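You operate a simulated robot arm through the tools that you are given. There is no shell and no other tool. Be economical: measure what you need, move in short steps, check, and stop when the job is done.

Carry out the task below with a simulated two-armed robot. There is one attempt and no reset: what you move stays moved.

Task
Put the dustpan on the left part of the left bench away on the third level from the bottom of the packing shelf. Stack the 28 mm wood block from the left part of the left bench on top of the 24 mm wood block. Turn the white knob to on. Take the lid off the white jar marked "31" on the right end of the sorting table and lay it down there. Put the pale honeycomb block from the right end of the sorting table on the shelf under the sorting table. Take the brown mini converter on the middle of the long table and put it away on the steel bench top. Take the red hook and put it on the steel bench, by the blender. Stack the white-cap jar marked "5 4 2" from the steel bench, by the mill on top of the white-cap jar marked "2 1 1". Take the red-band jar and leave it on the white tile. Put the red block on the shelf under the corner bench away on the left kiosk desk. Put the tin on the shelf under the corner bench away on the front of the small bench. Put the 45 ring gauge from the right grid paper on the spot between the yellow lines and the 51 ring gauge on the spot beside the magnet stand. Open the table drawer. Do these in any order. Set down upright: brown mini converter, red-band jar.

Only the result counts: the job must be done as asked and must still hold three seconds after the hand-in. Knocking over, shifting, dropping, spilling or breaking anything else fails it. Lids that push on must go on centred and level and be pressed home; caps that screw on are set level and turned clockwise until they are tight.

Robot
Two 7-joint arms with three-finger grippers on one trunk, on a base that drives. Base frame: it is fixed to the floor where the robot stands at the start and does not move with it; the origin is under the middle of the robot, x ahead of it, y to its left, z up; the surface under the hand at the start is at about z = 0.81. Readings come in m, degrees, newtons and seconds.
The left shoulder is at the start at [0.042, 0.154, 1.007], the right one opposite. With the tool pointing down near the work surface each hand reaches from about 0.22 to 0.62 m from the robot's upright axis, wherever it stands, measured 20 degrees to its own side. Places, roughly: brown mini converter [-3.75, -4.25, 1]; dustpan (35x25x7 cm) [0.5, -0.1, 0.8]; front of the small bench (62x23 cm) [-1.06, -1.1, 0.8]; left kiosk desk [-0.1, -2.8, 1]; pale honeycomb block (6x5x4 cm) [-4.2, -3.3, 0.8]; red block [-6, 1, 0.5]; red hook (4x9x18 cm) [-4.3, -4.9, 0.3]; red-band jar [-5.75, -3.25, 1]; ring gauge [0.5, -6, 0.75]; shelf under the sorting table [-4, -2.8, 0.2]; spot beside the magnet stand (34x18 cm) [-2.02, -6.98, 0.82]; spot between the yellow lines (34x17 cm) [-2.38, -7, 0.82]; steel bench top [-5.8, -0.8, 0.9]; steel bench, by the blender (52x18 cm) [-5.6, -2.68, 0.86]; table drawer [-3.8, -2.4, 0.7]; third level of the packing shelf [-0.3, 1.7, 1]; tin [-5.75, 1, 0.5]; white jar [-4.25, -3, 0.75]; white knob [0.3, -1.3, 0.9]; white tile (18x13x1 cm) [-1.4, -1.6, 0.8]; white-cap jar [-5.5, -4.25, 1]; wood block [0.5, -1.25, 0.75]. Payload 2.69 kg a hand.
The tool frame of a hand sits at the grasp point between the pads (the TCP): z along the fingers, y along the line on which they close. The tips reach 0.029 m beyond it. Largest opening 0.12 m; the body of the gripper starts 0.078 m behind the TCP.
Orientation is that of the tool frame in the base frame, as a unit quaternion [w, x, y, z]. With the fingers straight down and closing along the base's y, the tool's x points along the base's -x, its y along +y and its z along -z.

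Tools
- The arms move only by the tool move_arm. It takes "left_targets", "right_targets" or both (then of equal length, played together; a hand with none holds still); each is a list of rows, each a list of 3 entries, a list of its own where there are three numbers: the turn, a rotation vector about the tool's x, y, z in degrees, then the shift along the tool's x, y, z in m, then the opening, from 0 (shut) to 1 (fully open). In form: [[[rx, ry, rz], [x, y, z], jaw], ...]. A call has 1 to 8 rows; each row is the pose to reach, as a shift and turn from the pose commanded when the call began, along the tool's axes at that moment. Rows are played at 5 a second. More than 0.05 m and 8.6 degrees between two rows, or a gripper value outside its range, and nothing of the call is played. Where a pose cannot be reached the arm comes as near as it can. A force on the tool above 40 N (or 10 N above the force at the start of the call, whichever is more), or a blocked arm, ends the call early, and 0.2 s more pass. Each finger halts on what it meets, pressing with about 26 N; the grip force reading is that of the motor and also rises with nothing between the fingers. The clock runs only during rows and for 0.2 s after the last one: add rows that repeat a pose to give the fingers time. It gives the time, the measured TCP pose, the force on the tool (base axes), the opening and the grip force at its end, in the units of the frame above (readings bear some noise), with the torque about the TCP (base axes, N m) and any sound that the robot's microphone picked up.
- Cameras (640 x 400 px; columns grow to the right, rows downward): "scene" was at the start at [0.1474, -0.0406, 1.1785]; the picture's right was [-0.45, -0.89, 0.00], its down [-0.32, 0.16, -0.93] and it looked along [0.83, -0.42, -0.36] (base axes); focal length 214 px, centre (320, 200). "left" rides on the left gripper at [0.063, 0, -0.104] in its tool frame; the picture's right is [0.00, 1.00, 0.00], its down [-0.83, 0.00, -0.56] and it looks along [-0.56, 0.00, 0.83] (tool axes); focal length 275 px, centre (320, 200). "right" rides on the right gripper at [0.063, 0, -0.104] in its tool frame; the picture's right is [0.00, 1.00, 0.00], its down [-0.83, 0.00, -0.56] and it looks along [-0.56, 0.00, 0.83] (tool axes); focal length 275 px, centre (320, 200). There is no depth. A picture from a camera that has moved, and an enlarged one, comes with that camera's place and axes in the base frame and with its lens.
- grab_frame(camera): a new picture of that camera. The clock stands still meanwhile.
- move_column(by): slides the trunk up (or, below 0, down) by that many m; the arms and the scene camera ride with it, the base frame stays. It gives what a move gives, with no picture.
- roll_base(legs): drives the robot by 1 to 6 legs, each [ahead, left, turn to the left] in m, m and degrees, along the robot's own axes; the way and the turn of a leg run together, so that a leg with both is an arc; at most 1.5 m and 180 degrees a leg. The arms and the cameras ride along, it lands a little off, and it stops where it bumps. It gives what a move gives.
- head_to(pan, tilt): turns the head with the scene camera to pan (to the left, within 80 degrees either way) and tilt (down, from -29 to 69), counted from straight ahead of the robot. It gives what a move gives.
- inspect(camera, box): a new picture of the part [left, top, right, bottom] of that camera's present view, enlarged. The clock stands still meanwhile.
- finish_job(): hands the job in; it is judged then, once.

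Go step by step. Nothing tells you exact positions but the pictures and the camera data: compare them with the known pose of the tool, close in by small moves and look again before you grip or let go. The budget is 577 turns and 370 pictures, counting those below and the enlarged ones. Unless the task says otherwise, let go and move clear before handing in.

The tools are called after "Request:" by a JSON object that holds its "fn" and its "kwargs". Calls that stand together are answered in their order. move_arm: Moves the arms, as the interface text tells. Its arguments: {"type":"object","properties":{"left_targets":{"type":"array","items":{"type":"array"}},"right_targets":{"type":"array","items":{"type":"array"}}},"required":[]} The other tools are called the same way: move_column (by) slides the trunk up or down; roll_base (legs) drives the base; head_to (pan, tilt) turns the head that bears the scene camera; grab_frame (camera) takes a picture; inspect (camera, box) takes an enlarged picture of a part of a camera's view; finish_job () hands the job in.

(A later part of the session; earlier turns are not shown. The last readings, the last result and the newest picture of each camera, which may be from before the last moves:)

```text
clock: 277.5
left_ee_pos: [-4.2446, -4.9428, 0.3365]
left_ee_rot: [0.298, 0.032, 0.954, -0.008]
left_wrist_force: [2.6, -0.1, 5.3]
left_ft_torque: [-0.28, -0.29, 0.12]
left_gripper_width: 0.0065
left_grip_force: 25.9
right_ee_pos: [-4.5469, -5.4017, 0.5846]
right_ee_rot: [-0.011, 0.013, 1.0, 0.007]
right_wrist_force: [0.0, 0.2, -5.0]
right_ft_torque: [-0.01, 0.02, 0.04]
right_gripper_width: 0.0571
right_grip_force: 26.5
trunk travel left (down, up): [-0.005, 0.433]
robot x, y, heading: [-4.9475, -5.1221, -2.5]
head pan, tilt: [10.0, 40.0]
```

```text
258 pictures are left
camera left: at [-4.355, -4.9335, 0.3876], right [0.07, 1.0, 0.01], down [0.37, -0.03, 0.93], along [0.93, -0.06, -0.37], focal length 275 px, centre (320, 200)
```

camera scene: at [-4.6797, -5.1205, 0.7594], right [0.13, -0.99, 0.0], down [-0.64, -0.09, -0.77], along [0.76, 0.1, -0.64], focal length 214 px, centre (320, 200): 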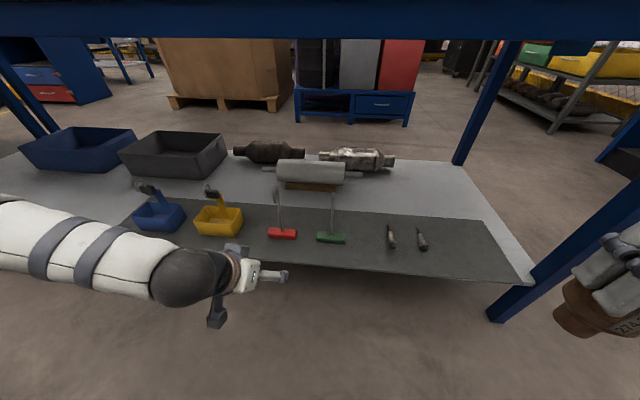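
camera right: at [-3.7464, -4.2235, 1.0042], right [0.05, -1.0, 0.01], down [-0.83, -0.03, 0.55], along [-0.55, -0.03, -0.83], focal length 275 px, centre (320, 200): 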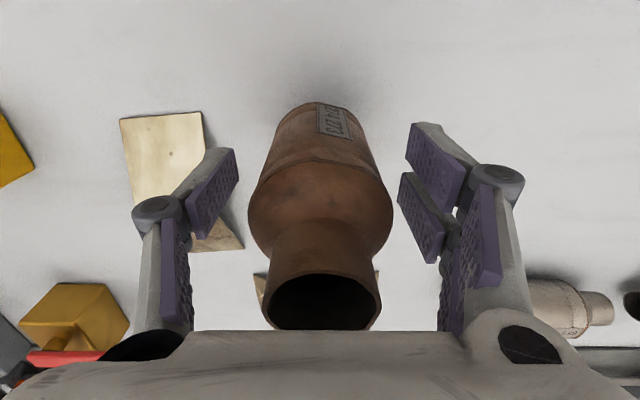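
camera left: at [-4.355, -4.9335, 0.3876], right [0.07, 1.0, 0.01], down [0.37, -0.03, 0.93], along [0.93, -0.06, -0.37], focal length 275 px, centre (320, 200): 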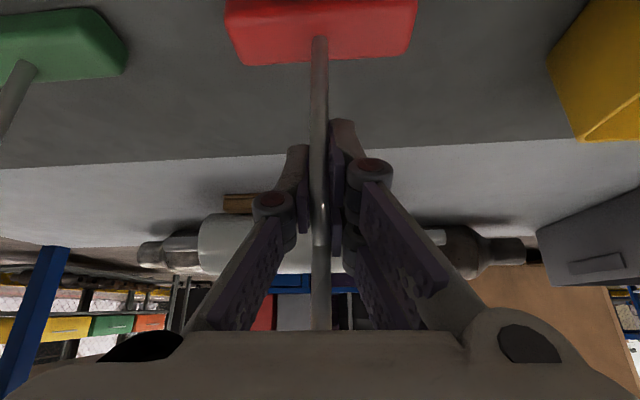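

Gripped (6.5 mm rod). Lift 5 cm and withdraw.

Request:
{"fn": "move_arm", "kwargs": {"left_targets": [[[0, 0, 0], [-0.014, 0, -0.02], 0], [[0, 0, 0], [-0.0285, 0, -0.041], 0], [[0, 0, 0], [0.0045, -0.003, -0.064], 0], [[0, 0, 0], [0.037, -0.005, -0.0865], 0], [[0, 0, 0], [0.07, -0.008, -0.109], 0], [[0, 0, 0], [0.103, -0.01, -0.132], 0], [[0, 0, 0], [0.136, -0.013, -0.155], 0]]}}

Request:
{"fn": "grab_frame", "kwargs": {"camera": "scene"}}

Request:
{"fn": "grab_frame", "kwargs": {"camera": "left"}}

```text
clock: 279.1
left_ee_pos: [-4.4463, -4.9448, 0.3863]
left_ee_rot: [0.297, 0.031, 0.954, -0.008]
left_wrist_force: [-0.5, 0.5, -1.7]
left_ft_torque: [0.0, -0.03, 0.0]
left_gripper_width: 0.0062
left_grip_force: 26.1
right_ee_pos: [-4.5454, -5.4024, 0.5853]
right_ee_rot: [-0.011, 0.012, 1.0, 0.007]
right_wrist_force: [0.9, 0.7, -4.9]
right_ft_torque: [0.04, 0.03, -0.01]
right_gripper_width: 0.0573
right_grip_force: 26.4
trunk travel left (down, up): [-0.005, 0.433]
robot x, y, heading: [-4.9467, -5.1267, -2.3]
head pan, tilt: [10.0, 40.0]
```

```text
257 pictures are left
camera scene: at [-4.6796, -5.1205, 0.7593], right [0.13, -0.99, 0.0], down [-0.64, -0.09, -0.77], along [0.76, 0.1, -0.64], focal length 214 px, centre (320, 200)
```

scene: 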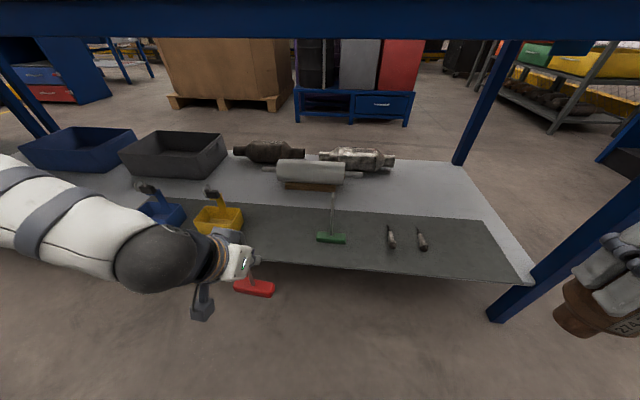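

```text
256 pictures are left
camera left: at [-4.5564, -4.9351, 0.4367], right [0.07, 1.0, 0.01], down [0.37, -0.03, 0.93], along [0.93, -0.06, -0.37], focal length 275 px, centre (320, 200)
```

left: 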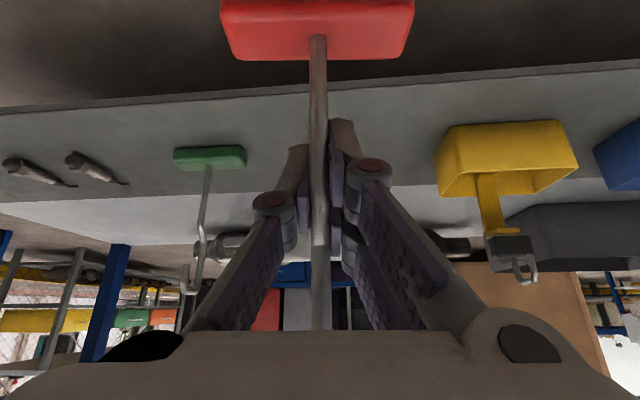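

Hook in hand. Back off a little and raise the trunk again.

Request:
{"fn": "roll_base", "kwargs": {"legs": [[-0.08, 0, 2.3]]}}

Request:
{"fn": "move_column", "kwargs": {"by": 0.37}}

Request:
{"fn": "head_to", "kwargs": {"pan": 0, "tilt": 25}}

Request:
{"fn": "grab_frame", "kwargs": {"camera": "scene"}}

```text
clock: 280.2
left_ee_pos: [-4.5326, -4.9225, 0.3855]
left_ee_rot: [0.297, 0.012, 0.955, -0.002]
left_wrist_force: [-0.4, -0.8, -2.1]
left_ft_torque: [-0.02, -0.01, 0.01]
left_gripper_width: 0.0059
left_grip_force: 26.5
right_ee_pos: [-4.6143, -5.3835, 0.5853]
right_ee_rot: [-0.012, -0.008, 1.0, 0.007]
right_wrist_force: [-0.1, 1.1, -4.2]
right_ft_torque: [-0.05, 0.05, 0.0]
right_gripper_width: 0.0571
right_grip_force: 26.0
trunk travel left (down, up): [-0.005, 0.433]
robot x, y, heading: [-5.0283, -5.1252, 0.0]
head pan, tilt: [10.0, 40.0]
```

```text
clock: 283.8
left_ee_pos: [-4.5316, -4.923, 0.7552]
left_ee_rot: [0.297, 0.011, 0.955, -0.002]
left_wrist_force: [-0.5, 1.2, -2.0]
left_ft_torque: [0.01, -0.06, -0.05]
left_gripper_width: 0.006
left_grip_force: 26.2
right_ee_pos: [-4.6151, -5.3847, 0.9548]
right_ee_rot: [-0.012, -0.007, 1.0, 0.007]
right_wrist_force: [0.2, -0.3, -4.5]
right_ft_torque: [-0.03, 0.05, -0.03]
right_gripper_width: 0.057
right_grip_force: 26.2
trunk travel left (down, up): [-0.375, 0.063]
robot x, y, heading: [-5.0283, -5.1233, 0.3]
head pan, tilt: [10.0, 40.0]
```

```text
clock: 284.5
left_ee_pos: [-4.5328, -4.9234, 0.7558]
left_ee_rot: [0.297, 0.012, 0.955, -0.002]
left_wrist_force: [0.1, 0.2, -2.5]
left_ft_torque: [-0.02, -0.01, -0.03]
left_gripper_width: 0.0062
left_grip_force: 26.0
right_ee_pos: [-4.6142, -5.3848, 0.9548]
right_ee_rot: [-0.011, -0.007, 1.0, 0.008]
right_wrist_force: [-0.9, 0.1, -4.3]
right_ft_torque: [0.01, 0.05, -0.01]
right_gripper_width: 0.0573
right_grip_force: 25.4
trunk travel left (down, up): [-0.375, 0.063]
robot x, y, heading: [-5.029, -5.123, 0.1]
head pan, tilt: [0.0, 25.0]
```

```text
255 pictures are left
camera scene: at [-4.8706, -5.1226, 1.1721], right [0.0, -1.0, 0.0], down [-0.42, 0.0, -0.91], along [0.91, 0.0, -0.42], focal length 214 px, centre (320, 200)
```

scene: 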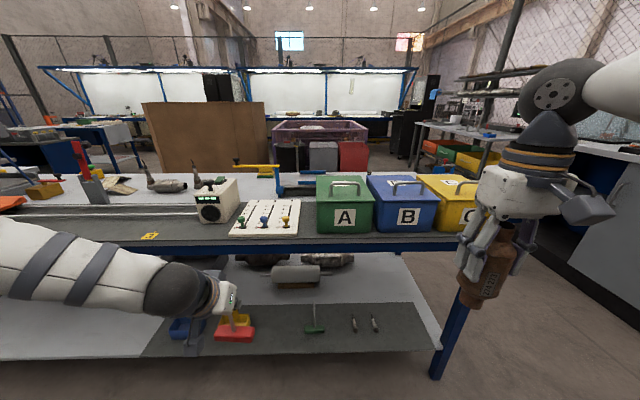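

Raise both hands to carrying height, then turn to face the steel bench.

Request:
{"fn": "move_arm", "kwargs": {"left_targets": [[[0, 0, 0], [-0.0245, 0, -0.0353], 0], [[0, 0, 0], [-0.049, 0, -0.0706], 0], [[0, 0, 0], [-0.0735, 0, -0.1059], 0], [[0, 0, 0], [-0.098, 0, -0.1412], 0], [[0, 0, 0], [-0.1225, 0, -0.1765], 0], [[0, 0, 0], [-0.147, 0, -0.2118], 0], [[0, 0, 0], [-0.171, 0, -0.247], 0]], "right_targets": [[[0, 0, 0], [0, 0, -0.02], 0.2], [[0, 0, 0], [0, 0, -0.04], 0.2], [[0, 0, 0], [0, 0, -0.06], 0.2], [[0, 0, 0], [0, 0, -0.08], 0.2], [[0, 0, 0], [0, 0, -0.1], 0.2], [[0, 0, 0], [0, 0, -0.11], 0.2], [[0, 0, 0], [0, 0, -0.12], 0.2]]}}

Request:
{"fn": "roll_base", "kwargs": {"legs": [[0.06, 0, 0], [0, 0, 180], [0, -1.2, 0]]}}

Request:
{"fn": "grab_frame", "kwargs": {"camera": "scene"}}

```text
clock: 286.1
left_ee_pos: [-4.5339, -4.9267, 1.0562]
left_ee_rot: [0.297, 0.014, 0.955, -0.003]
left_wrist_force: [0.5, 0.2, -1.0]
left_ft_torque: [0.02, 0.0, 0.02]
left_gripper_width: 0.006
left_grip_force: 26.2
right_ee_pos: [-4.6124, -5.3856, 1.0758]
right_ee_rot: [-0.012, -0.007, 1.0, 0.007]
right_wrist_force: [-0.7, -0.3, -4.3]
right_ft_torque: [0.0, 0.02, 0.01]
right_gripper_width: 0.0569
right_grip_force: 26.3
trunk travel left (down, up): [-0.375, 0.063]
robot x, y, heading: [-5.0261, -5.1224, -0.0]
head pan, tilt: [0.0, 25.0]
```

```text
clock: 293.5
left_ee_pos: [-5.4925, -5.2078, 1.0539]
left_ee_rot: [-0.032, 0.948, -0.118, -0.295]
left_wrist_force: [0.3, 0.4, -1.3]
left_ft_torque: [-0.03, 0.08, 0.0]
left_gripper_width: 0.0059
left_grip_force: 26.2
right_ee_pos: [-5.3115, -4.7758, 1.0737]
right_ee_rot: [0.008, 0.994, -0.105, 0.011]
right_wrist_force: [1.1, -0.2, -3.4]
right_ft_torque: [0.0, -0.07, -0.01]
right_gripper_width: 0.0571
right_grip_force: 25.8
trunk travel left (down, up): [-0.375, 0.063]
robot x, y, heading: [-4.9618, -5.1233, 167.4]
head pan, tilt: [0.0, 25.0]
stopped in leg 2: the robot was blocked; the commanded pose is now the measured one
```

```text
254 pictures are left
camera scene: at [-5.117, -5.0882, 1.1721], right [0.22, 0.98, 0.0], down [0.41, -0.09, -0.91], along [-0.88, 0.2, -0.42], focal length 214 px, centre (320, 200)
```

scene: 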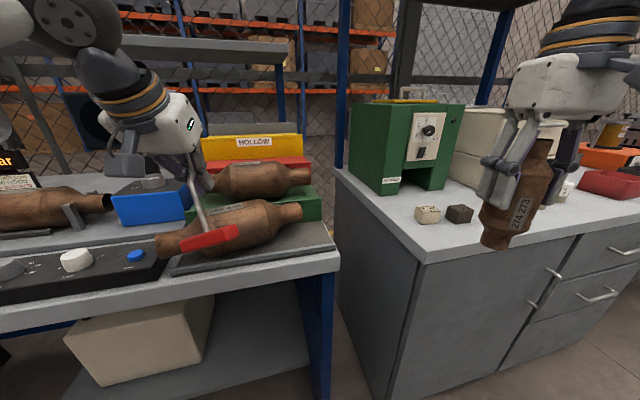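

The turn was blocked: the left hand with the hook came close to the brown samples on the bench. I back straight off and inspect.

Request:
{"fn": "roll_base", "kwargs": {"legs": [[-0.1, 0, 0]]}}

Request:
{"fn": "grab_frame", "kwargs": {"camera": "scene"}}

Request:
{"fn": "inspect", "kwargs": {"camera": "scene", "box": [140, 120, 340, 290]}}

```text
clock: 294.6
left_ee_pos: [-5.3964, -5.231, 1.0548]
left_ee_rot: [-0.033, 0.948, -0.117, -0.295]
left_wrist_force: [-0.2, -0.3, -1.2]
left_ft_torque: [-0.04, 0.11, 0.02]
left_gripper_width: 0.0063
left_grip_force: 25.6
right_ee_pos: [-5.2184, -4.7984, 1.0738]
right_ee_rot: [0.008, 0.995, -0.102, 0.011]
right_wrist_force: [0.0, 0.0, -3.9]
right_ft_torque: [-0.01, -0.01, -0.02]
right_gripper_width: 0.0572
right_grip_force: 26.3
trunk travel left (down, up): [-0.375, 0.063]
robot x, y, heading: [-4.8675, -5.1442, 167.6]
head pan, tilt: [0.0, 25.0]
```

```text
253 pictures are left
camera scene: at [-5.0226, -5.11, 1.1722], right [0.22, 0.98, 0.0], down [0.41, -0.09, -0.91], along [-0.89, 0.2, -0.42], focal length 214 px, centre (320, 200)
```

scene: 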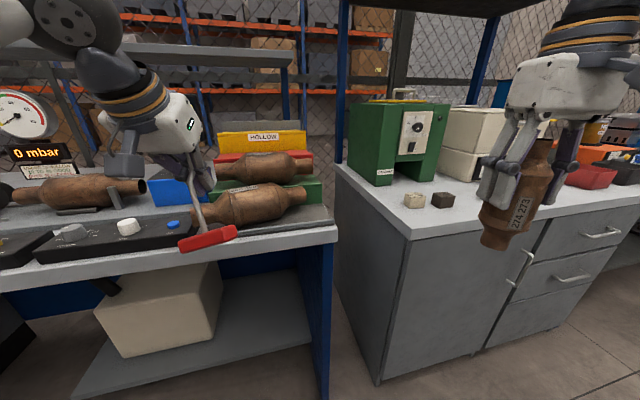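

```text
2.35 times, centred on (240, 205) of scene
camera zoom: at [-5.0226, -5.11, 1.1722], right [0.22, 0.98, 0.0], down [0.41, -0.09, -0.91], along [-0.89, 0.2, -0.42], focal length 505 px, centre (508, 188)
```

zoom: 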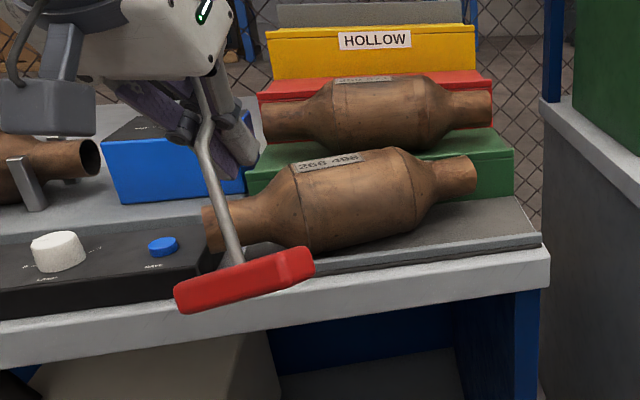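

The lower brown sample (266 498) seems to have been pushed ~5 cm toward -y by the hook; I'll restore it later with a free hand, comparing with my earlier view. First deliver the hook: finish the turn and strafe to the blender spot, keeping clear of the bench.

Request:
{"fn": "roll_base", "kwargs": {"legs": [[0, 0, 12.4], [0, -1.2, 0], [0, -1.1, 0]]}}

Request:
{"fn": "grab_frame", "kwargs": {"camera": "scene"}}

```text
clock: 313.2
left_ee_pos: [-5.3877, -3.0514, 1.0539]
left_ee_rot: [0.003, 0.955, -0.004, -0.296]
left_wrist_force: [-0.7, -0.1, 0.8]
left_ft_torque: [0.02, -0.02, 0.03]
left_gripper_width: 0.0
left_grip_force: 26.5
right_ee_pos: [-5.3143, -2.5882, 1.0734]
right_ee_rot: [0.006, 1.0, 0.016, 0.011]
right_wrist_force: [-0.4, 0.4, -4.5]
right_ft_torque: [-0.02, -0.03, 0.01]
right_gripper_width: 0.057
right_grip_force: 25.9
trunk travel left (down, up): [-0.375, 0.063]
robot x, y, heading: [-4.8935, -2.8413, -178.9]
head pan, tilt: [0.0, 25.0]
```

```text
251 pictures are left
camera scene: at [-5.0506, -2.8451, 1.1721], right [-0.02, 1.0, 0.0], down [0.42, 0.01, -0.91], along [-0.91, -0.02, -0.42], focal length 214 px, centre (320, 200)
```

scene: 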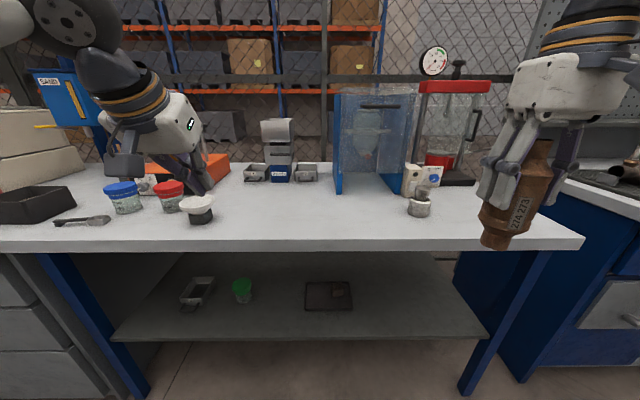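

The hook is no longer in the left hand — it was lost on the way. I look left along the bench to find it.

Request:
{"fn": "head_to", "kwargs": {"pan": 55, "tilt": 25}}

Request:
{"fn": "grab_frame", "kwargs": {"camera": "scene"}}

Request:
{"fn": "head_to", "kwargs": {"pan": 78, "tilt": 40}}

Request:
{"fn": "grab_frame", "kwargs": {"camera": "scene"}}

```text
clock: 314.5
left_ee_pos: [-5.387, -3.0509, 1.0549]
left_ee_rot: [0.002, 0.955, -0.005, -0.297]
left_wrist_force: [0.1, 0.0, 0.6]
left_ft_torque: [0.0, 0.0, 0.02]
left_gripper_width: 0.0002
left_grip_force: 26.1
right_ee_pos: [-5.3144, -2.5889, 1.073]
right_ee_rot: [0.006, 1.0, 0.014, 0.012]
right_wrist_force: [0.4, -0.2, -3.5]
right_ft_torque: [-0.02, -0.05, -0.01]
right_gripper_width: 0.0573
right_grip_force: 25.7
trunk travel left (down, up): [-0.375, 0.063]
robot x, y, heading: [-4.8949, -2.8459, -179.3]
head pan, tilt: [55.0, 25.0]
```

```text
250 pictures are left
camera scene: at [-5.0101, -2.9199, 1.1721], right [-0.83, 0.56, 0.0], down [0.24, 0.35, -0.91], along [-0.51, -0.75, -0.42], focal length 214 px, centre (320, 200)
```

scene: 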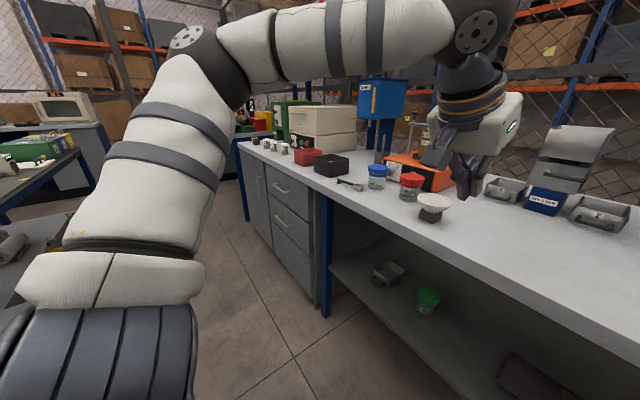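

```text
clock: 315.4
left_ee_pos: [-5.3867, -3.0518, 1.0543]
left_ee_rot: [0.002, 0.955, -0.005, -0.297]
left_wrist_force: [-0.2, 0.3, 0.5]
left_ft_torque: [-0.01, 0.0, 0.01]
left_gripper_width: 0.0
left_grip_force: 25.9
right_ee_pos: [-5.3146, -2.5882, 1.0751]
right_ee_rot: [0.006, 1.0, 0.014, 0.012]
right_wrist_force: [0.1, 0.3, -4.4]
right_ft_torque: [-0.01, -0.05, -0.01]
right_gripper_width: 0.0573
right_grip_force: 25.8
trunk travel left (down, up): [-0.375, 0.063]
robot x, y, heading: [-4.8961, -2.8442, -178.9]
head pan, tilt: [78.0, 40.0]
```

```text
249 pictures are left
camera scene: at [-4.9748, -2.927, 1.1489], right [-0.98, 0.19, 0.0], down [0.12, 0.63, -0.77], along [-0.15, -0.75, -0.64], focal length 214 px, centre (320, 200)
```

scene: 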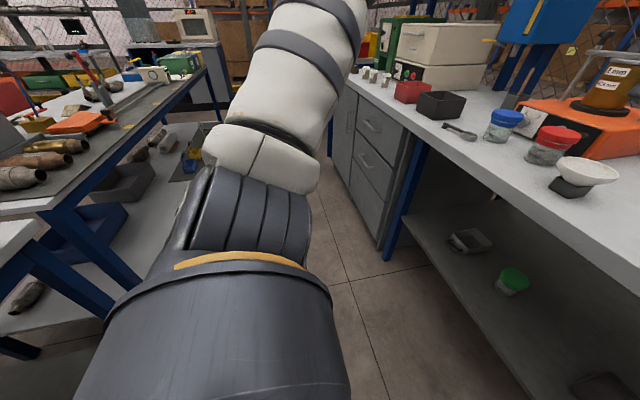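

Request:
{"fn": "inspect", "kwargs": {"camera": "scene", "box": [320, 30, 480, 130]}}

Request:
{"fn": "head_to", "kwargs": {"pan": 62, "tilt": 35}}

Request:
{"fn": "grab_frame", "kwargs": {"camera": "scene"}}

```text
4.00 times, centred on (400, 80) of scene
camera zoom: at [-4.9748, -2.927, 1.1489], right [-0.98, 0.19, 0.0], down [0.12, 0.63, -0.77], along [-0.15, -0.75, -0.64], focal length 858 px, centre (0, 680)
```

zoom: 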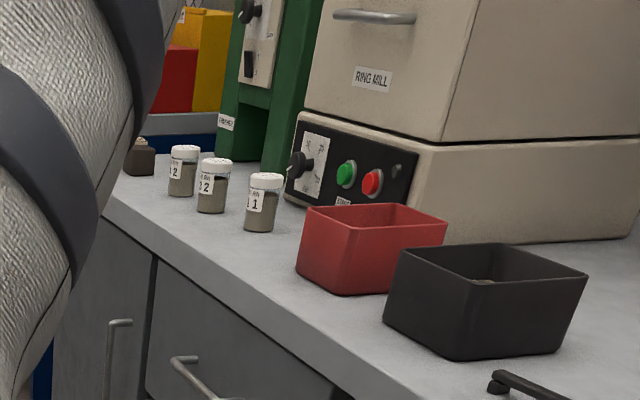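

```text
clock: 316.1
left_ee_pos: [-5.3866, -3.0512, 1.0548]
left_ee_rot: [0.002, 0.955, -0.005, -0.297]
left_wrist_force: [-0.4, -0.6, 0.1]
left_ft_torque: [0.0, -0.01, 0.0]
left_gripper_width: 0.0
left_grip_force: 25.8
right_ee_pos: [-5.3142, -2.5871, 1.0733]
right_ee_rot: [0.007, 1.0, 0.015, 0.012]
right_wrist_force: [0.2, -1.1, -4.4]
right_ft_torque: [0.02, -0.03, 0.04]
right_gripper_width: 0.057
right_grip_force: 26.6
trunk travel left (down, up): [-0.375, 0.063]
robot x, y, heading: [-4.8909, -2.8449, -178.8]
head pan, tilt: [62.0, 35.0]
```

```text
247 pictures are left
camera scene: at [-4.9984, -2.9221, 1.1564], right [-0.89, 0.45, 0.0], down [0.26, 0.51, -0.82], along [-0.37, -0.73, -0.57], focal length 214 px, centre (320, 200)
```

scene: 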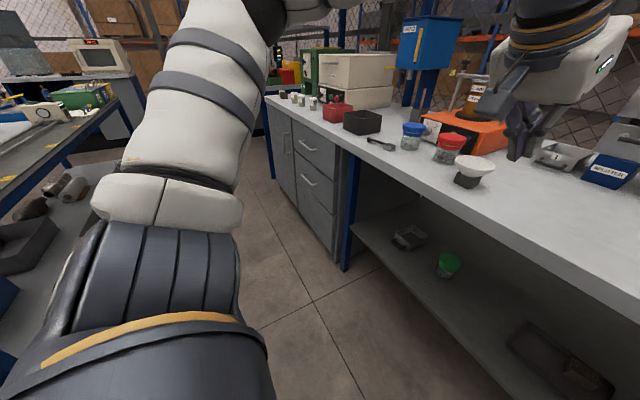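

The jars are still upright and the hook isn't visible from here — probably on the floor by the arm's blind side. I first deliver the converter northward; straighten the left hand, then strafe right.

Request:
{"fn": "move_arm", "kwargs": {"left_targets": [[[0, 7, 0], [0.01, 0, -0.01], 0], [[0, 14, 0], [0.02, 0, -0.02], 0], [[0, 21, 0], [0.03, 0, -0.03], 0], [[0, 28, 0], [0.04, 0, -0.04], 0.3], [[0, 34.5, 0], [0.05, 0, -0.05], 0.5]]}}

Request:
{"fn": "head_to", "kwargs": {"pan": -35, "tilt": 20}}

Request:
{"fn": "grab_frame", "kwargs": {"camera": "scene"}}

```text
clock: 317.4
left_ee_pos: [-5.3166, -3.0502, 1.0672]
left_ee_rot: [0.003, 1.0, -0.005, 0.0]
left_wrist_force: [1.5, -0.5, -0.1]
left_ft_torque: [0.01, 0.02, 0.02]
left_gripper_width: 0.06
left_grip_force: 0.1
right_ee_pos: [-5.3144, -2.5879, 1.0735]
right_ee_rot: [0.007, 1.0, 0.014, 0.012]
right_wrist_force: [-0.2, 0.8, -4.6]
right_ft_torque: [-0.01, -0.04, 0.05]
right_gripper_width: 0.0573
right_grip_force: 26.1
trunk travel left (down, up): [-0.375, 0.063]
robot x, y, heading: [-4.8971, -2.8444, -179.1]
head pan, tilt: [62.0, 35.0]
```

```text
clock: 319.1
left_ee_pos: [-5.3166, -3.0502, 1.067]
left_ee_rot: [0.003, 1.0, -0.003, -0.001]
left_wrist_force: [0.6, 0.2, 0.9]
left_ft_torque: [0.0, 0.02, 0.02]
left_gripper_width: 0.0601
left_grip_force: 0.0
right_ee_pos: [-5.3147, -2.5884, 1.0744]
right_ee_rot: [0.007, 1.0, 0.015, 0.013]
right_wrist_force: [0.1, 1.0, -4.4]
right_ft_torque: [0.0, -0.03, -0.03]
right_gripper_width: 0.0572
right_grip_force: 25.8
trunk travel left (down, up): [-0.375, 0.063]
robot x, y, heading: [-4.8959, -2.8437, -179.0]
head pan, tilt: [-35.0, 20.0]
```

```text
246 pictures are left
camera scene: at [-5.0357, -2.7916, 1.1802], right [0.56, 0.83, 0.0], down [0.28, -0.19, -0.94], along [-0.78, 0.53, -0.34], focal length 214 px, centre (320, 200)
```

scene: 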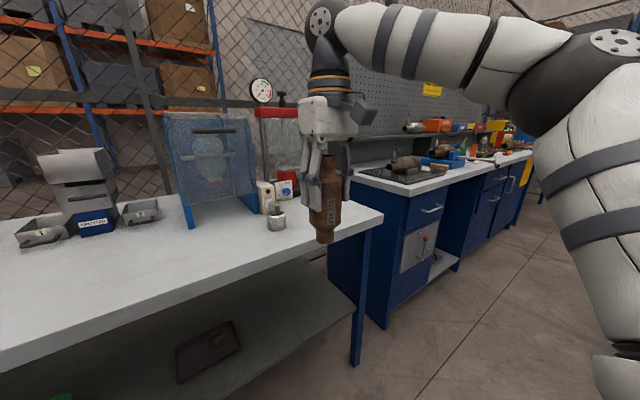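

Request:
{"fn": "roll_base", "kwargs": {"legs": [[0, -0.9, -1], [0, -0.85, 0]]}}

Request:
{"fn": "head_to", "kwargs": {"pan": -5, "tilt": 22}}

Request:
{"fn": "grab_frame", "kwargs": {"camera": "scene"}}

```text
clock: 332.9
left_ee_pos: [-5.3136, -1.2786, 1.0665]
left_ee_rot: [0.004, 1.0, -0.024, 0.0]
left_wrist_force: [0.4, 0.1, -1.5]
left_ft_torque: [0.01, 0.01, 0.01]
left_gripper_width: 0.0601
left_grip_force: 0.1
right_ee_pos: [-5.2914, -0.8163, 1.0729]
right_ee_rot: [0.008, 1.0, -0.006, 0.012]
right_wrist_force: [-0.7, -0.4, -4.4]
right_ft_torque: [-0.01, -0.04, 0.01]
right_gripper_width: 0.0569
right_grip_force: 26.3
trunk travel left (down, up): [-0.375, 0.063]
robot x, y, heading: [-4.8827, -1.0901, 178.4]
head pan, tilt: [-35.0, 20.0]
```

```text
clock: 333.8
left_ee_pos: [-5.3137, -1.2792, 1.0675]
left_ee_rot: [0.003, 1.0, -0.025, -0.001]
left_wrist_force: [-0.1, 0.3, 0.6]
left_ft_torque: [0.02, -0.03, 0.03]
left_gripper_width: 0.06
left_grip_force: 0.0
right_ee_pos: [-5.2907, -0.8139, 1.0742]
right_ee_rot: [0.007, 1.0, -0.007, 0.013]
right_wrist_force: [0.0, 0.0, -4.6]
right_ft_torque: [-0.01, -0.06, 0.01]
right_gripper_width: 0.057
right_grip_force: 25.2
trunk travel left (down, up): [-0.375, 0.063]
robot x, y, heading: [-4.8803, -1.0916, 178.2]
head pan, tilt: [-5.0, 22.0]
```

```text
245 pictures are left
camera scene: at [-5.0387, -1.0762, 1.177], right [0.11, 0.99, 0.0], down [0.37, -0.04, -0.93], along [-0.92, 0.11, -0.37], focal length 214 px, centre (320, 200)
```

scene: 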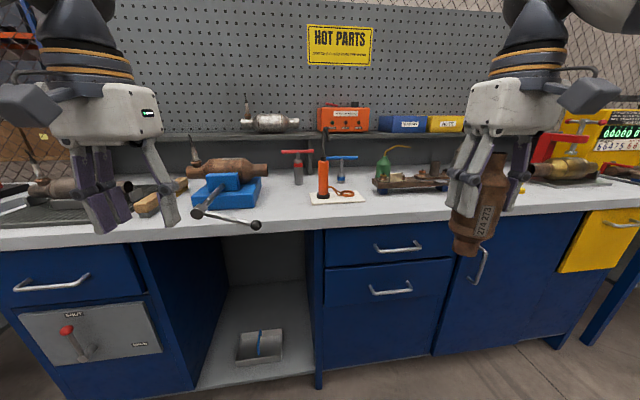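

Free strip on the bench in front of the oil-can tray at ≈(-5.70,-0.75). Raise the left hand a bit, and drive in.

Request:
{"fn": "move_arm", "kwargs": {"left_targets": [[[0, 0, 0], [0.03, 0, -0.025], 0.5], [[0, 0, 0], [0.06, 0, -0.05], 0.5]]}}

Request:
{"fn": "roll_base", "kwargs": {"legs": [[0, -0.13, 1.7], [0.3, 0, 0]]}}

Request:
{"fn": "grab_frame", "kwargs": {"camera": "scene"}}

Request:
{"fn": "grab_frame", "kwargs": {"camera": "right"}}

```text
clock: 334.4
left_ee_pos: [-5.2542, -1.2823, 1.1205]
left_ee_rot: [0.003, 1.0, -0.025, -0.001]
left_wrist_force: [-0.4, -1.2, -0.1]
left_ft_torque: [-0.03, 0.0, -0.01]
left_gripper_width: 0.0599
left_grip_force: 0.1
right_ee_pos: [-5.2917, -0.8169, 1.0736]
right_ee_rot: [0.007, 1.0, -0.006, 0.011]
right_wrist_force: [0.8, 0.1, -4.6]
right_ft_torque: [-0.03, -0.02, 0.01]
right_gripper_width: 0.0573
right_grip_force: 25.7
trunk travel left (down, up): [-0.375, 0.063]
robot x, y, heading: [-4.884, -1.0861, 178.5]
head pan, tilt: [-5.0, 22.0]
```

```text
clock: 337.7
left_ee_pos: [-5.538, -1.1653, 1.1206]
left_ee_rot: [0.004, 1.0, -0.01, 0.0]
left_wrist_force: [-0.5, -0.2, 0.6]
left_ft_torque: [-0.03, -0.02, 0.01]
left_gripper_width: 0.06
left_grip_force: 0.0
right_ee_pos: [-5.5879, -0.7007, 1.074]
right_ee_rot: [0.007, 1.0, 0.01, 0.013]
right_wrist_force: [-0.3, 0.6, -4.3]
right_ft_torque: [0.01, -0.04, -0.01]
right_gripper_width: 0.0572
right_grip_force: 26.0
trunk travel left (down, up): [-0.375, 0.063]
robot x, y, heading: [-5.1683, -0.9593, -179.6]
head pan, tilt: [-5.0, 22.0]
```

```text
244 pictures are left
camera scene: at [-5.3285, -0.953, 1.1769], right [0.08, 1.0, 0.0], down [0.37, -0.03, -0.93], along [-0.92, 0.08, -0.38], focal length 214 px, centre (320, 200)
```

scene: 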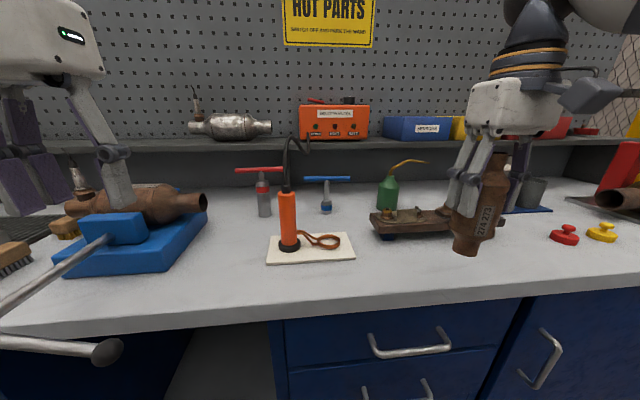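

```text
243 pictures are left
camera right: at [-5.5275, -0.6983, 1.1792], right [0.02, -1.0, 0.01], down [-0.84, -0.01, 0.54], along [-0.54, -0.02, -0.84], focal length 275 px, centre (320, 200)
```

right: 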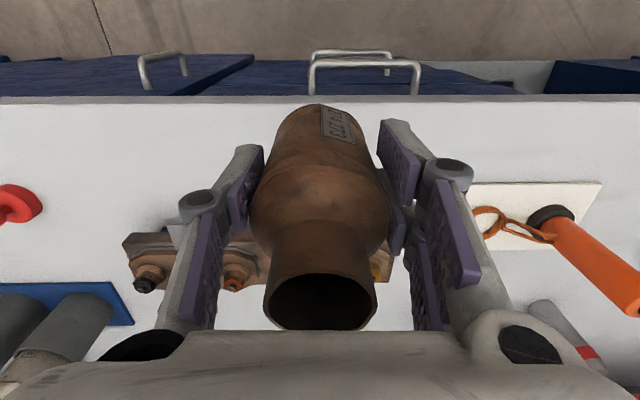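

Place at (-5.655,-0.70). Move forward 6.7 cm and lower to just above.

Request:
{"fn": "move_arm", "kwargs": {"right_targets": [[[0, 0, 0], [-0.035, 0, 0.01], 0.2], [[0, 0, 0], [-0.067, 0, 0.03], 0.2], [[0, 0, 0], [-0.067, 0, 0.05], 0.2], [[0, 0, 0], [-0.067, 0, 0.066], 0.2]]}}

Request:
{"fn": "inspect", "kwargs": {"camera": "scene", "box": [340, 90, 560, 290]}}

```text
clock: 338.7
left_ee_pos: [-5.5378, -1.1647, 1.1201]
left_ee_rot: [0.004, 1.0, -0.009, 0.0]
left_wrist_force: [-0.4, -0.4, 0.2]
left_ft_torque: [-0.04, -0.02, 0.0]
left_gripper_width: 0.0599
left_grip_force: 0.0
right_ee_pos: [-5.652, -0.704, 1.0047]
right_ee_rot: [0.007, 1.0, 0.01, 0.012]
right_wrist_force: [-0.7, -0.3, -4.3]
right_ft_torque: [-0.04, -0.04, -0.04]
right_gripper_width: 0.0569
right_grip_force: 26.3
trunk travel left (down, up): [-0.375, 0.063]
robot x, y, heading: [-5.1698, -0.9633, -179.6]
head pan, tilt: [-5.0, 22.0]
```

```text
2.00 times, centred on (450, 190) of scene
camera zoom: at [-5.3282, -0.9529, 1.1769], right [0.08, 1.0, 0.0], down [0.37, -0.03, -0.93], along [-0.92, 0.08, -0.38], focal length 429 px, centre (60, 220)
```

zoom: 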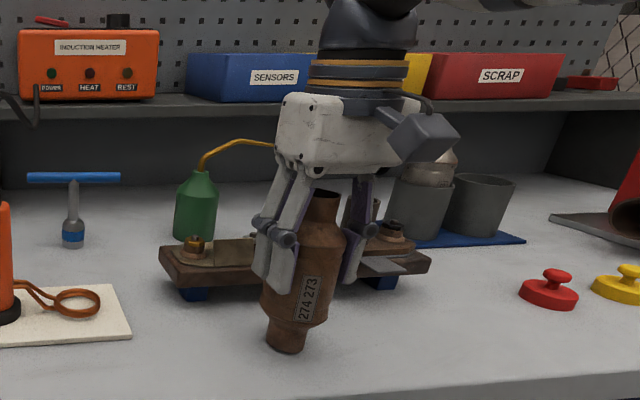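

Upright. Lower to contact.

Request:
{"fn": "move_arm", "kwargs": {"right_targets": [[[0, 0, 0], [0, 0, 0.005], 0.2], [[0, 0, 0], [0, 0, 0.01], 0.2], [[0, 0, 0], [0, 0, 0.013], 0.2], [[0, 0, 0], [0, 0, 0.016], 0.2]]}}

```text
clock: 339.7
left_ee_pos: [-5.5348, -1.1668, 1.1206]
left_ee_rot: [0.003, 1.0, -0.009, -0.001]
left_wrist_force: [0.1, -0.1, 0.1]
left_ft_torque: [0.0, 0.0, -0.04]
left_gripper_width: 0.0598
left_grip_force: 0.1
right_ee_pos: [-5.6518, -0.704, 0.9913]
right_ee_rot: [0.007, 1.0, 0.01, 0.01]
right_wrist_force: [-0.1, -2.0, 18.3]
right_ft_torque: [-0.04, 0.15, 0.1]
right_gripper_width: 0.0571
right_grip_force: 25.9
trunk travel left (down, up): [-0.375, 0.063]
robot x, y, heading: [-5.1709, -0.9581, -180.0]
head pan, tilt: [-5.0, 22.0]
```

Contact. Release slowly and rise.

Request:
{"fn": "move_arm", "kwargs": {"right_targets": [[[0, 0, 0], [0, 0, -0.002], 0.45], [[0, 0, 0], [0, 0, -0.002], 0.55], [[0, 0, 0], [0, 0, -0.002], 0.7], [[0, 0, 0], [0, 0, -0.002], 0.75], [[0, 0, 0], [0, 0, -0.04], 0.75], [[0, 0, 0], [0, 0, -0.08], 0.75], [[0, 0, 0], [0, 0, -0.115], 0.75]]}}

Request:
{"fn": "grab_frame", "kwargs": {"camera": "scene"}}

```text
clock: 341.3
left_ee_pos: [-5.5361, -1.1651, 1.1191]
left_ee_rot: [0.004, 1.0, -0.009, -0.001]
left_wrist_force: [-0.4, 0.2, -0.6]
left_ft_torque: [0.02, -0.01, -0.02]
left_gripper_width: 0.0598
left_grip_force: 0.1
right_ee_pos: [-5.6557, -0.7022, 1.104]
right_ee_rot: [0.006, 1.0, 0.01, 0.012]
right_wrist_force: [0.3, -0.4, 0.0]
right_ft_torque: [-0.03, -0.04, 0.02]
right_gripper_width: 0.0903
right_grip_force: 0.1
trunk travel left (down, up): [-0.375, 0.063]
robot x, y, heading: [-5.1715, -0.9615, -179.8]
head pan, tilt: [-5.0, 22.0]
```

```text
241 pictures are left
camera scene: at [-5.3278, -0.9532, 1.177], right [0.08, 1.0, 0.0], down [0.37, -0.03, -0.93], along [-0.92, 0.08, -0.37], focal length 214 px, centre (320, 200)
```

scene: 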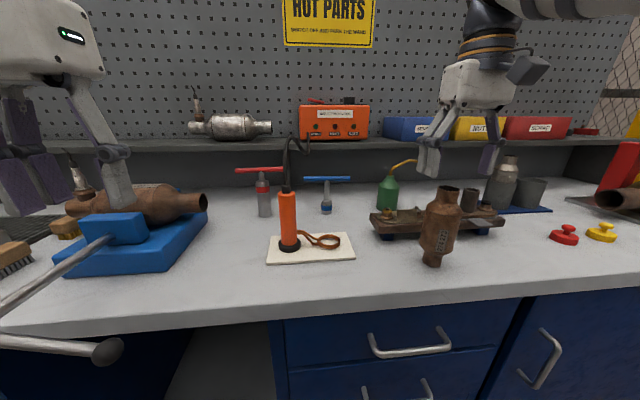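

The converter stands upright. Both hands free; next the red block and tin under the corner bench to the north. I back off and look that way.

Request:
{"fn": "roll_base", "kwargs": {"legs": [[-0.4, 0, 0], [0, 0, -90]]}}

Request:
{"fn": "head_to", "kwargs": {"pan": 25, "tilt": 20}}

Request:
{"fn": "grab_frame", "kwargs": {"camera": "scene"}}

```text
clock: 347.6
left_ee_pos: [-4.9825, -0.5931, 1.1191]
left_ee_rot: [-0.002, -0.703, 0.711, 0.003]
left_wrist_force: [-0.8, -0.1, -0.6]
left_ft_torque: [0.01, -0.03, 0.01]
left_gripper_width: 0.0602
left_grip_force: 0.0
right_ee_pos: [-4.5254, -0.4686, 1.1057]
right_ee_rot: [0.009, 0.721, -0.692, -0.005]
right_wrist_force: [-7.1, 7.0, -0.6]
right_ft_torque: [-0.15, -0.12, 0.36]
right_gripper_width: 0.0854
right_grip_force: 0.0
trunk travel left (down, up): [-0.375, 0.063]
robot x, y, heading: [-4.7759, -0.9605, 90.6]
head pan, tilt: [-5.0, 22.0]
stopped in leg 2: the force on the tool passed its limit at 45 N (the readings are from after the stop); the commanded pose is now the measured one
```

```text
clock: 348.5
left_ee_pos: [-4.9831, -0.5928, 1.1187]
left_ee_rot: [-0.002, -0.703, 0.711, 0.002]
left_wrist_force: [0.5, 0.8, -0.2]
left_ft_torque: [0.01, 0.0, -0.01]
left_gripper_width: 0.06
left_grip_force: 0.0
right_ee_pos: [-4.5247, -0.4694, 1.1052]
right_ee_rot: [0.009, 0.72, -0.694, -0.004]
right_wrist_force: [-8.7, 12.7, 0.6]
right_ft_torque: [-0.32, -0.26, 0.64]
right_gripper_width: 0.0844
right_grip_force: 0.0
trunk travel left (down, up): [-0.375, 0.063]
robot x, y, heading: [-4.7816, -0.9537, 90.6]
head pan, tilt: [25.0, 20.0]
```

```text
240 pictures are left
camera scene: at [-4.8176, -0.8076, 1.18], right [0.9, 0.43, 0.0], down [0.15, -0.31, -0.94], along [-0.41, 0.85, -0.34], focal length 214 px, centre (320, 200)
```

scene: 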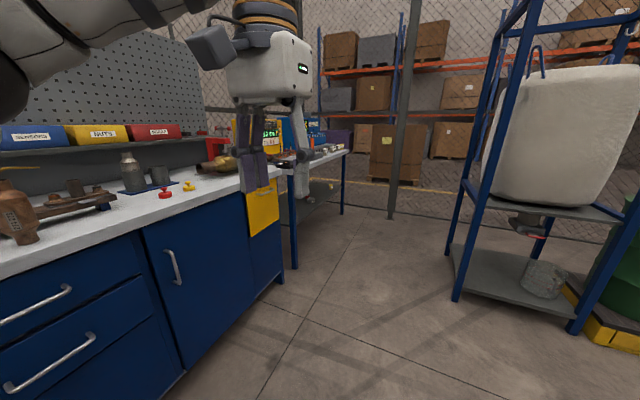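

The right hand touched something on the right. I look there before moving.

Request:
{"fn": "head_to", "kwargs": {"pan": -45, "tilt": 15}}

Request:
{"fn": "grab_frame", "kwargs": {"camera": "scene"}}

Request:
{"fn": "grab_frame", "kwargs": {"camera": "right"}}

```text
clock: 349.9
left_ee_pos: [-4.9835, -0.5932, 1.1199]
left_ee_rot: [-0.002, -0.703, 0.711, 0.002]
left_wrist_force: [-0.5, 0.2, 0.0]
left_ft_torque: [0.01, 0.03, -0.03]
left_gripper_width: 0.06
left_grip_force: 0.1
right_ee_pos: [-4.5247, -0.4694, 1.105]
right_ee_rot: [0.009, 0.72, -0.694, -0.004]
right_wrist_force: [-9.8, 13.6, 2.9]
right_ft_torque: [-0.4, -0.34, 0.74]
right_gripper_width: 0.0845
right_grip_force: 0.1
trunk travel left (down, up): [-0.375, 0.063]
robot x, y, heading: [-4.7729, -0.9545, 90.8]
head pan, tilt: [-45.0, 15.0]
```

```text
239 pictures are left
camera scene: at [-4.7122, -0.8245, 1.1883], right [0.72, -0.7, 0.0], down [-0.18, -0.19, -0.97], along [0.67, 0.69, -0.26], focal length 214 px, centre (320, 200)
```

scene: 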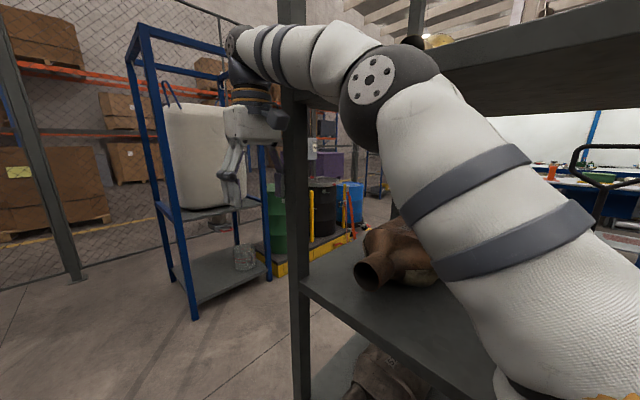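

```text
238 pictures are left
camera right: at [-4.5192, -0.5308, 1.2097], right [-1.0, -0.04, 0.02], down [-0.03, 0.83, 0.55], along [-0.04, 0.55, -0.83], focal length 275 px, centre (320, 200)
```

right: 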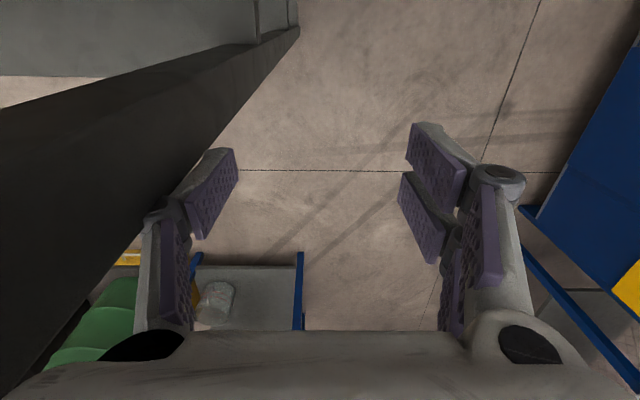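

The right hand touched the post of a grey rack. I strafe left away from it, then drive north.

Request:
{"fn": "roll_base", "kwargs": {"legs": [[0, 0.12, 0]]}}

Request:
{"fn": "head_to", "kwargs": {"pan": 0, "tilt": 20}}

Request:
{"fn": "grab_frame", "kwargs": {"camera": "scene"}}

```text
clock: 351.5
left_ee_pos: [-5.1038, -0.5965, 1.1196]
left_ee_rot: [-0.002, -0.703, 0.711, 0.003]
left_wrist_force: [-0.1, -0.1, -0.6]
left_ft_torque: [-0.03, 0.0, -0.01]
left_gripper_width: 0.0599
left_grip_force: 0.1
right_ee_pos: [-4.6452, -0.4716, 1.1061]
right_ee_rot: [0.008, 0.721, -0.693, -0.004]
right_wrist_force: [-0.6, -0.4, 0.3]
right_ft_torque: [-0.01, 0.0, -0.01]
right_gripper_width: 0.0902
right_grip_force: 0.0
trunk travel left (down, up): [-0.375, 0.063]
robot x, y, heading: [-4.8966, -0.9607, 90.7]
head pan, tilt: [-45.0, 15.0]
```

```text
clock: 352.6
left_ee_pos: [-5.1039, -0.596, 1.1206]
left_ee_rot: [-0.001, -0.703, 0.711, 0.003]
left_wrist_force: [-0.5, 0.4, -0.5]
left_ft_torque: [0.02, 0.0, 0.03]
left_gripper_width: 0.0602
left_grip_force: 0.0
right_ee_pos: [-4.6452, -0.4713, 1.1057]
right_ee_rot: [0.008, 0.72, -0.694, -0.004]
right_wrist_force: [0.2, -0.4, 0.5]
right_ft_torque: [0.0, 0.02, 0.03]
right_gripper_width: 0.0902
right_grip_force: 0.1
trunk travel left (down, up): [-0.375, 0.063]
robot x, y, heading: [-4.8941, -0.9591, 90.6]
head pan, tilt: [0.0, 20.0]
```

```text
237 pictures are left
camera scene: at [-4.8988, -0.8016, 1.1803], right [1.0, 0.01, 0.0], down [0.0, -0.34, -0.94], along [-0.01, 0.94, -0.34], focal length 214 px, centre (320, 200)
```

scene: 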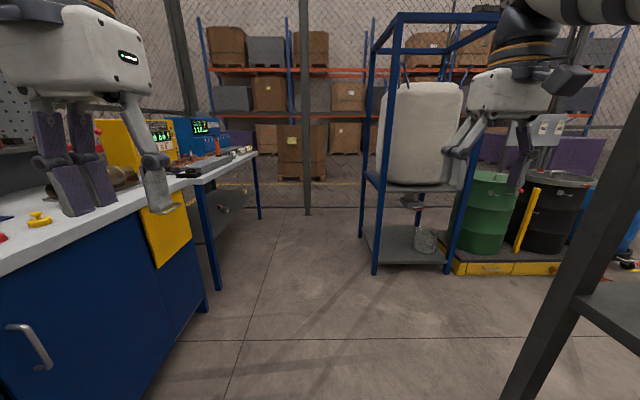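

Corner bench: front edge x≈-5.65, y 0.5…1.8. Drive north to y≈1.0 and turn to face it.

Request:
{"fn": "roll_base", "kwargs": {"legs": [[1.0, 0.15, 0], [0.95, 0, 0], [0, 0, 90]]}}

Request:
{"fn": "head_to", "kwargs": {"pan": 0, "tilt": 40}}

Request:
{"fn": "grab_frame", "kwargs": {"camera": "scene"}}

```text
clock: 366.1
left_ee_pos: [-5.4286, 0.7626, 1.1205]
left_ee_rot: [0.004, 1.0, -0.014, -0.001]
left_wrist_force: [-0.3, 0.6, -0.4]
left_ft_torque: [-0.02, 0.0, -0.01]
left_gripper_width: 0.0601
left_grip_force: 0.1
right_ee_pos: [-5.5459, 1.2249, 1.1053]
right_ee_rot: [0.009, 1.0, 0.011, 0.002]
right_wrist_force: [0.0, 0.4, 0.2]
right_ft_torque: [0.02, 0.06, 0.0]
right_gripper_width: 0.09
right_grip_force: 0.1
trunk travel left (down, up): [-0.375, 0.063]
robot x, y, heading: [-5.0616, 0.9641, 179.9]
head pan, tilt: [0.0, 20.0]
```

```text
clock: 366.9
left_ee_pos: [-5.4285, 0.7634, 1.1195]
left_ee_rot: [0.003, 1.0, -0.015, -0.001]
left_wrist_force: [0.8, 0.6, 0.0]
left_ft_torque: [-0.01, 0.01, -0.01]
left_gripper_width: 0.0597
left_grip_force: 0.0
right_ee_pos: [-5.5458, 1.224, 1.1055]
right_ee_rot: [0.009, 1.0, 0.011, 0.003]
right_wrist_force: [0.1, -0.6, 0.7]
right_ft_torque: [0.02, -0.03, -0.01]
right_gripper_width: 0.09
right_grip_force: 0.1
trunk travel left (down, up): [-0.375, 0.063]
robot x, y, heading: [-5.064, 0.9607, 179.5]
head pan, tilt: [0.0, 40.0]
```

```text
236 pictures are left
camera scene: at [-5.2108, 0.9652, 1.1489], right [0.01, 1.0, 0.0], down [0.64, 0.0, -0.77], along [-0.77, 0.0, -0.64], focal length 214 px, centre (320, 200)
```

scene: 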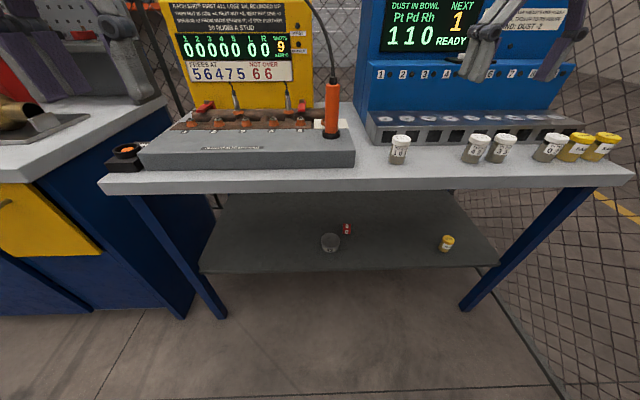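

Request:
{"fn": "inspect", "kwargs": {"camera": "scene", "box": [290, 205, 480, 275]}}

```text
3.37 times, centred on (385, 240) of scene
camera zoom: at [-5.2108, 0.9652, 1.1489], right [0.01, 1.0, 0.0], down [0.64, 0.0, -0.77], along [-0.77, 0.0, -0.64], focal length 722 px, centre (101, 65)
```

zoom: 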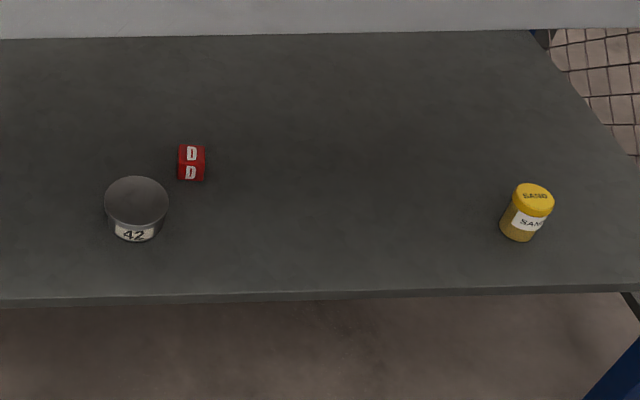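

Tin "42" ≈(-5.75,1.01), red block ≈(-5.80,1.075) on the lower shelf (z≈0.47). I back up slightly, align for the left hand and lower the trunk.

Request:
{"fn": "roll_base", "kwargs": {"legs": [[-0.1, -0.15, 0.3]]}}

Request:
{"fn": "move_column", "kwargs": {"by": -0.3}}

Request:
{"fn": "head_to", "kwargs": {"pan": 0, "tilt": 20}}

Request:
{"fn": "grab_frame", "kwargs": {"camera": "scene"}}

Request:
{"fn": "grab_frame", "kwargs": {"camera": "left"}}

```text
clock: 368.7
left_ee_pos: [-5.3281, 0.9104, 1.1194]
left_ee_rot: [0.003, 1.0, -0.01, -0.001]
left_wrist_force: [0.1, 0.2, -0.1]
left_ft_torque: [-0.02, 0.0, 0.03]
left_gripper_width: 0.06
left_grip_force: 0.0
right_ee_pos: [-5.4496, 1.37, 1.1054]
right_ee_rot: [0.009, 1.0, 0.015, 0.004]
right_wrist_force: [-0.3, 0.8, 0.9]
right_ft_torque: [-0.02, 0.0, 0.02]
right_gripper_width: 0.09
right_grip_force: 0.1
trunk travel left (down, up): [-0.375, 0.063]
robot x, y, heading: [-4.9644, 1.1145, -179.9]
head pan, tilt: [0.0, 40.0]
```

```text
clock: 371.7
left_ee_pos: [-5.4143, 0.91, 0.689]
left_ee_rot: [0.0, 0.984, -0.011, 0.18]
left_wrist_force: [0.4, -0.2, 0.6]
left_ft_torque: [0.03, 0.04, 0.02]
left_gripper_width: 0.0599
left_grip_force: 0.0
right_ee_pos: [-5.5223, 1.3699, 0.6353]
right_ee_rot: [0.012, 0.983, 0.013, 0.184]
right_wrist_force: [-0.1, 0.3, -0.3]
right_ft_torque: [0.01, 0.03, 0.01]
right_gripper_width: 0.0899
right_grip_force: 0.2
trunk travel left (down, up): [-0.075, 0.363]
robot x, y, heading: [-4.9621, 1.1116, -179.8]
head pan, tilt: [0.0, 40.0]
```

```text
clock: 372.6
left_ee_pos: [-5.4161, 0.9097, 0.6879]
left_ee_rot: [0.0, 0.983, -0.011, 0.181]
left_wrist_force: [-0.2, 0.0, -1.1]
left_ft_torque: [-0.03, -0.01, 0.03]
left_gripper_width: 0.0599
left_grip_force: 0.0
right_ee_pos: [-5.5229, 1.3702, 0.634]
right_ee_rot: [0.011, 0.983, 0.013, 0.184]
right_wrist_force: [0.1, -0.2, 0.2]
right_ft_torque: [0.03, 0.0, -0.02]
right_gripper_width: 0.09
right_grip_force: 0.1
trunk travel left (down, up): [-0.075, 0.363]
robot x, y, heading: [-4.9649, 1.1132, -179.7]
head pan, tilt: [0.0, 20.0]
```

```text
234 pictures are left
camera scene: at [-5.2217, 1.1134, 0.8539], right [0.0, 1.0, 0.0], down [0.34, 0.0, -0.94], along [-0.94, 0.0, -0.34], focal length 214 px, centre (320, 200)
```

scene: 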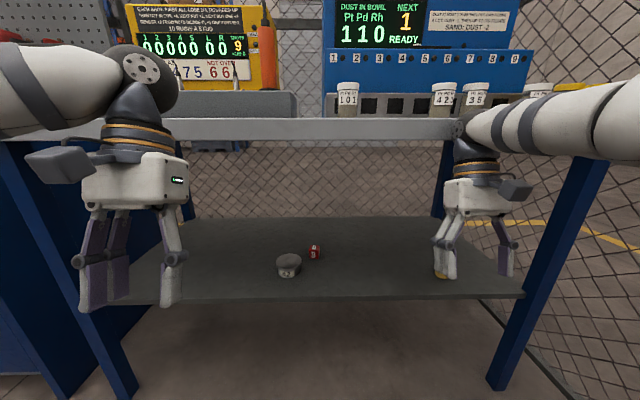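

```text
233 pictures are left
camera left: at [-5.3931, 0.9112, 0.8089], right [-0.03, -1.0, 0.0], down [-0.97, 0.02, 0.22], along [-0.22, 0.01, -0.97], focal length 275 px, centre (320, 200)
```

left: 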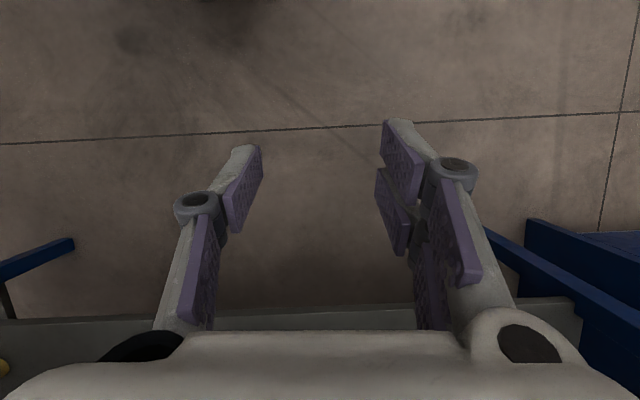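

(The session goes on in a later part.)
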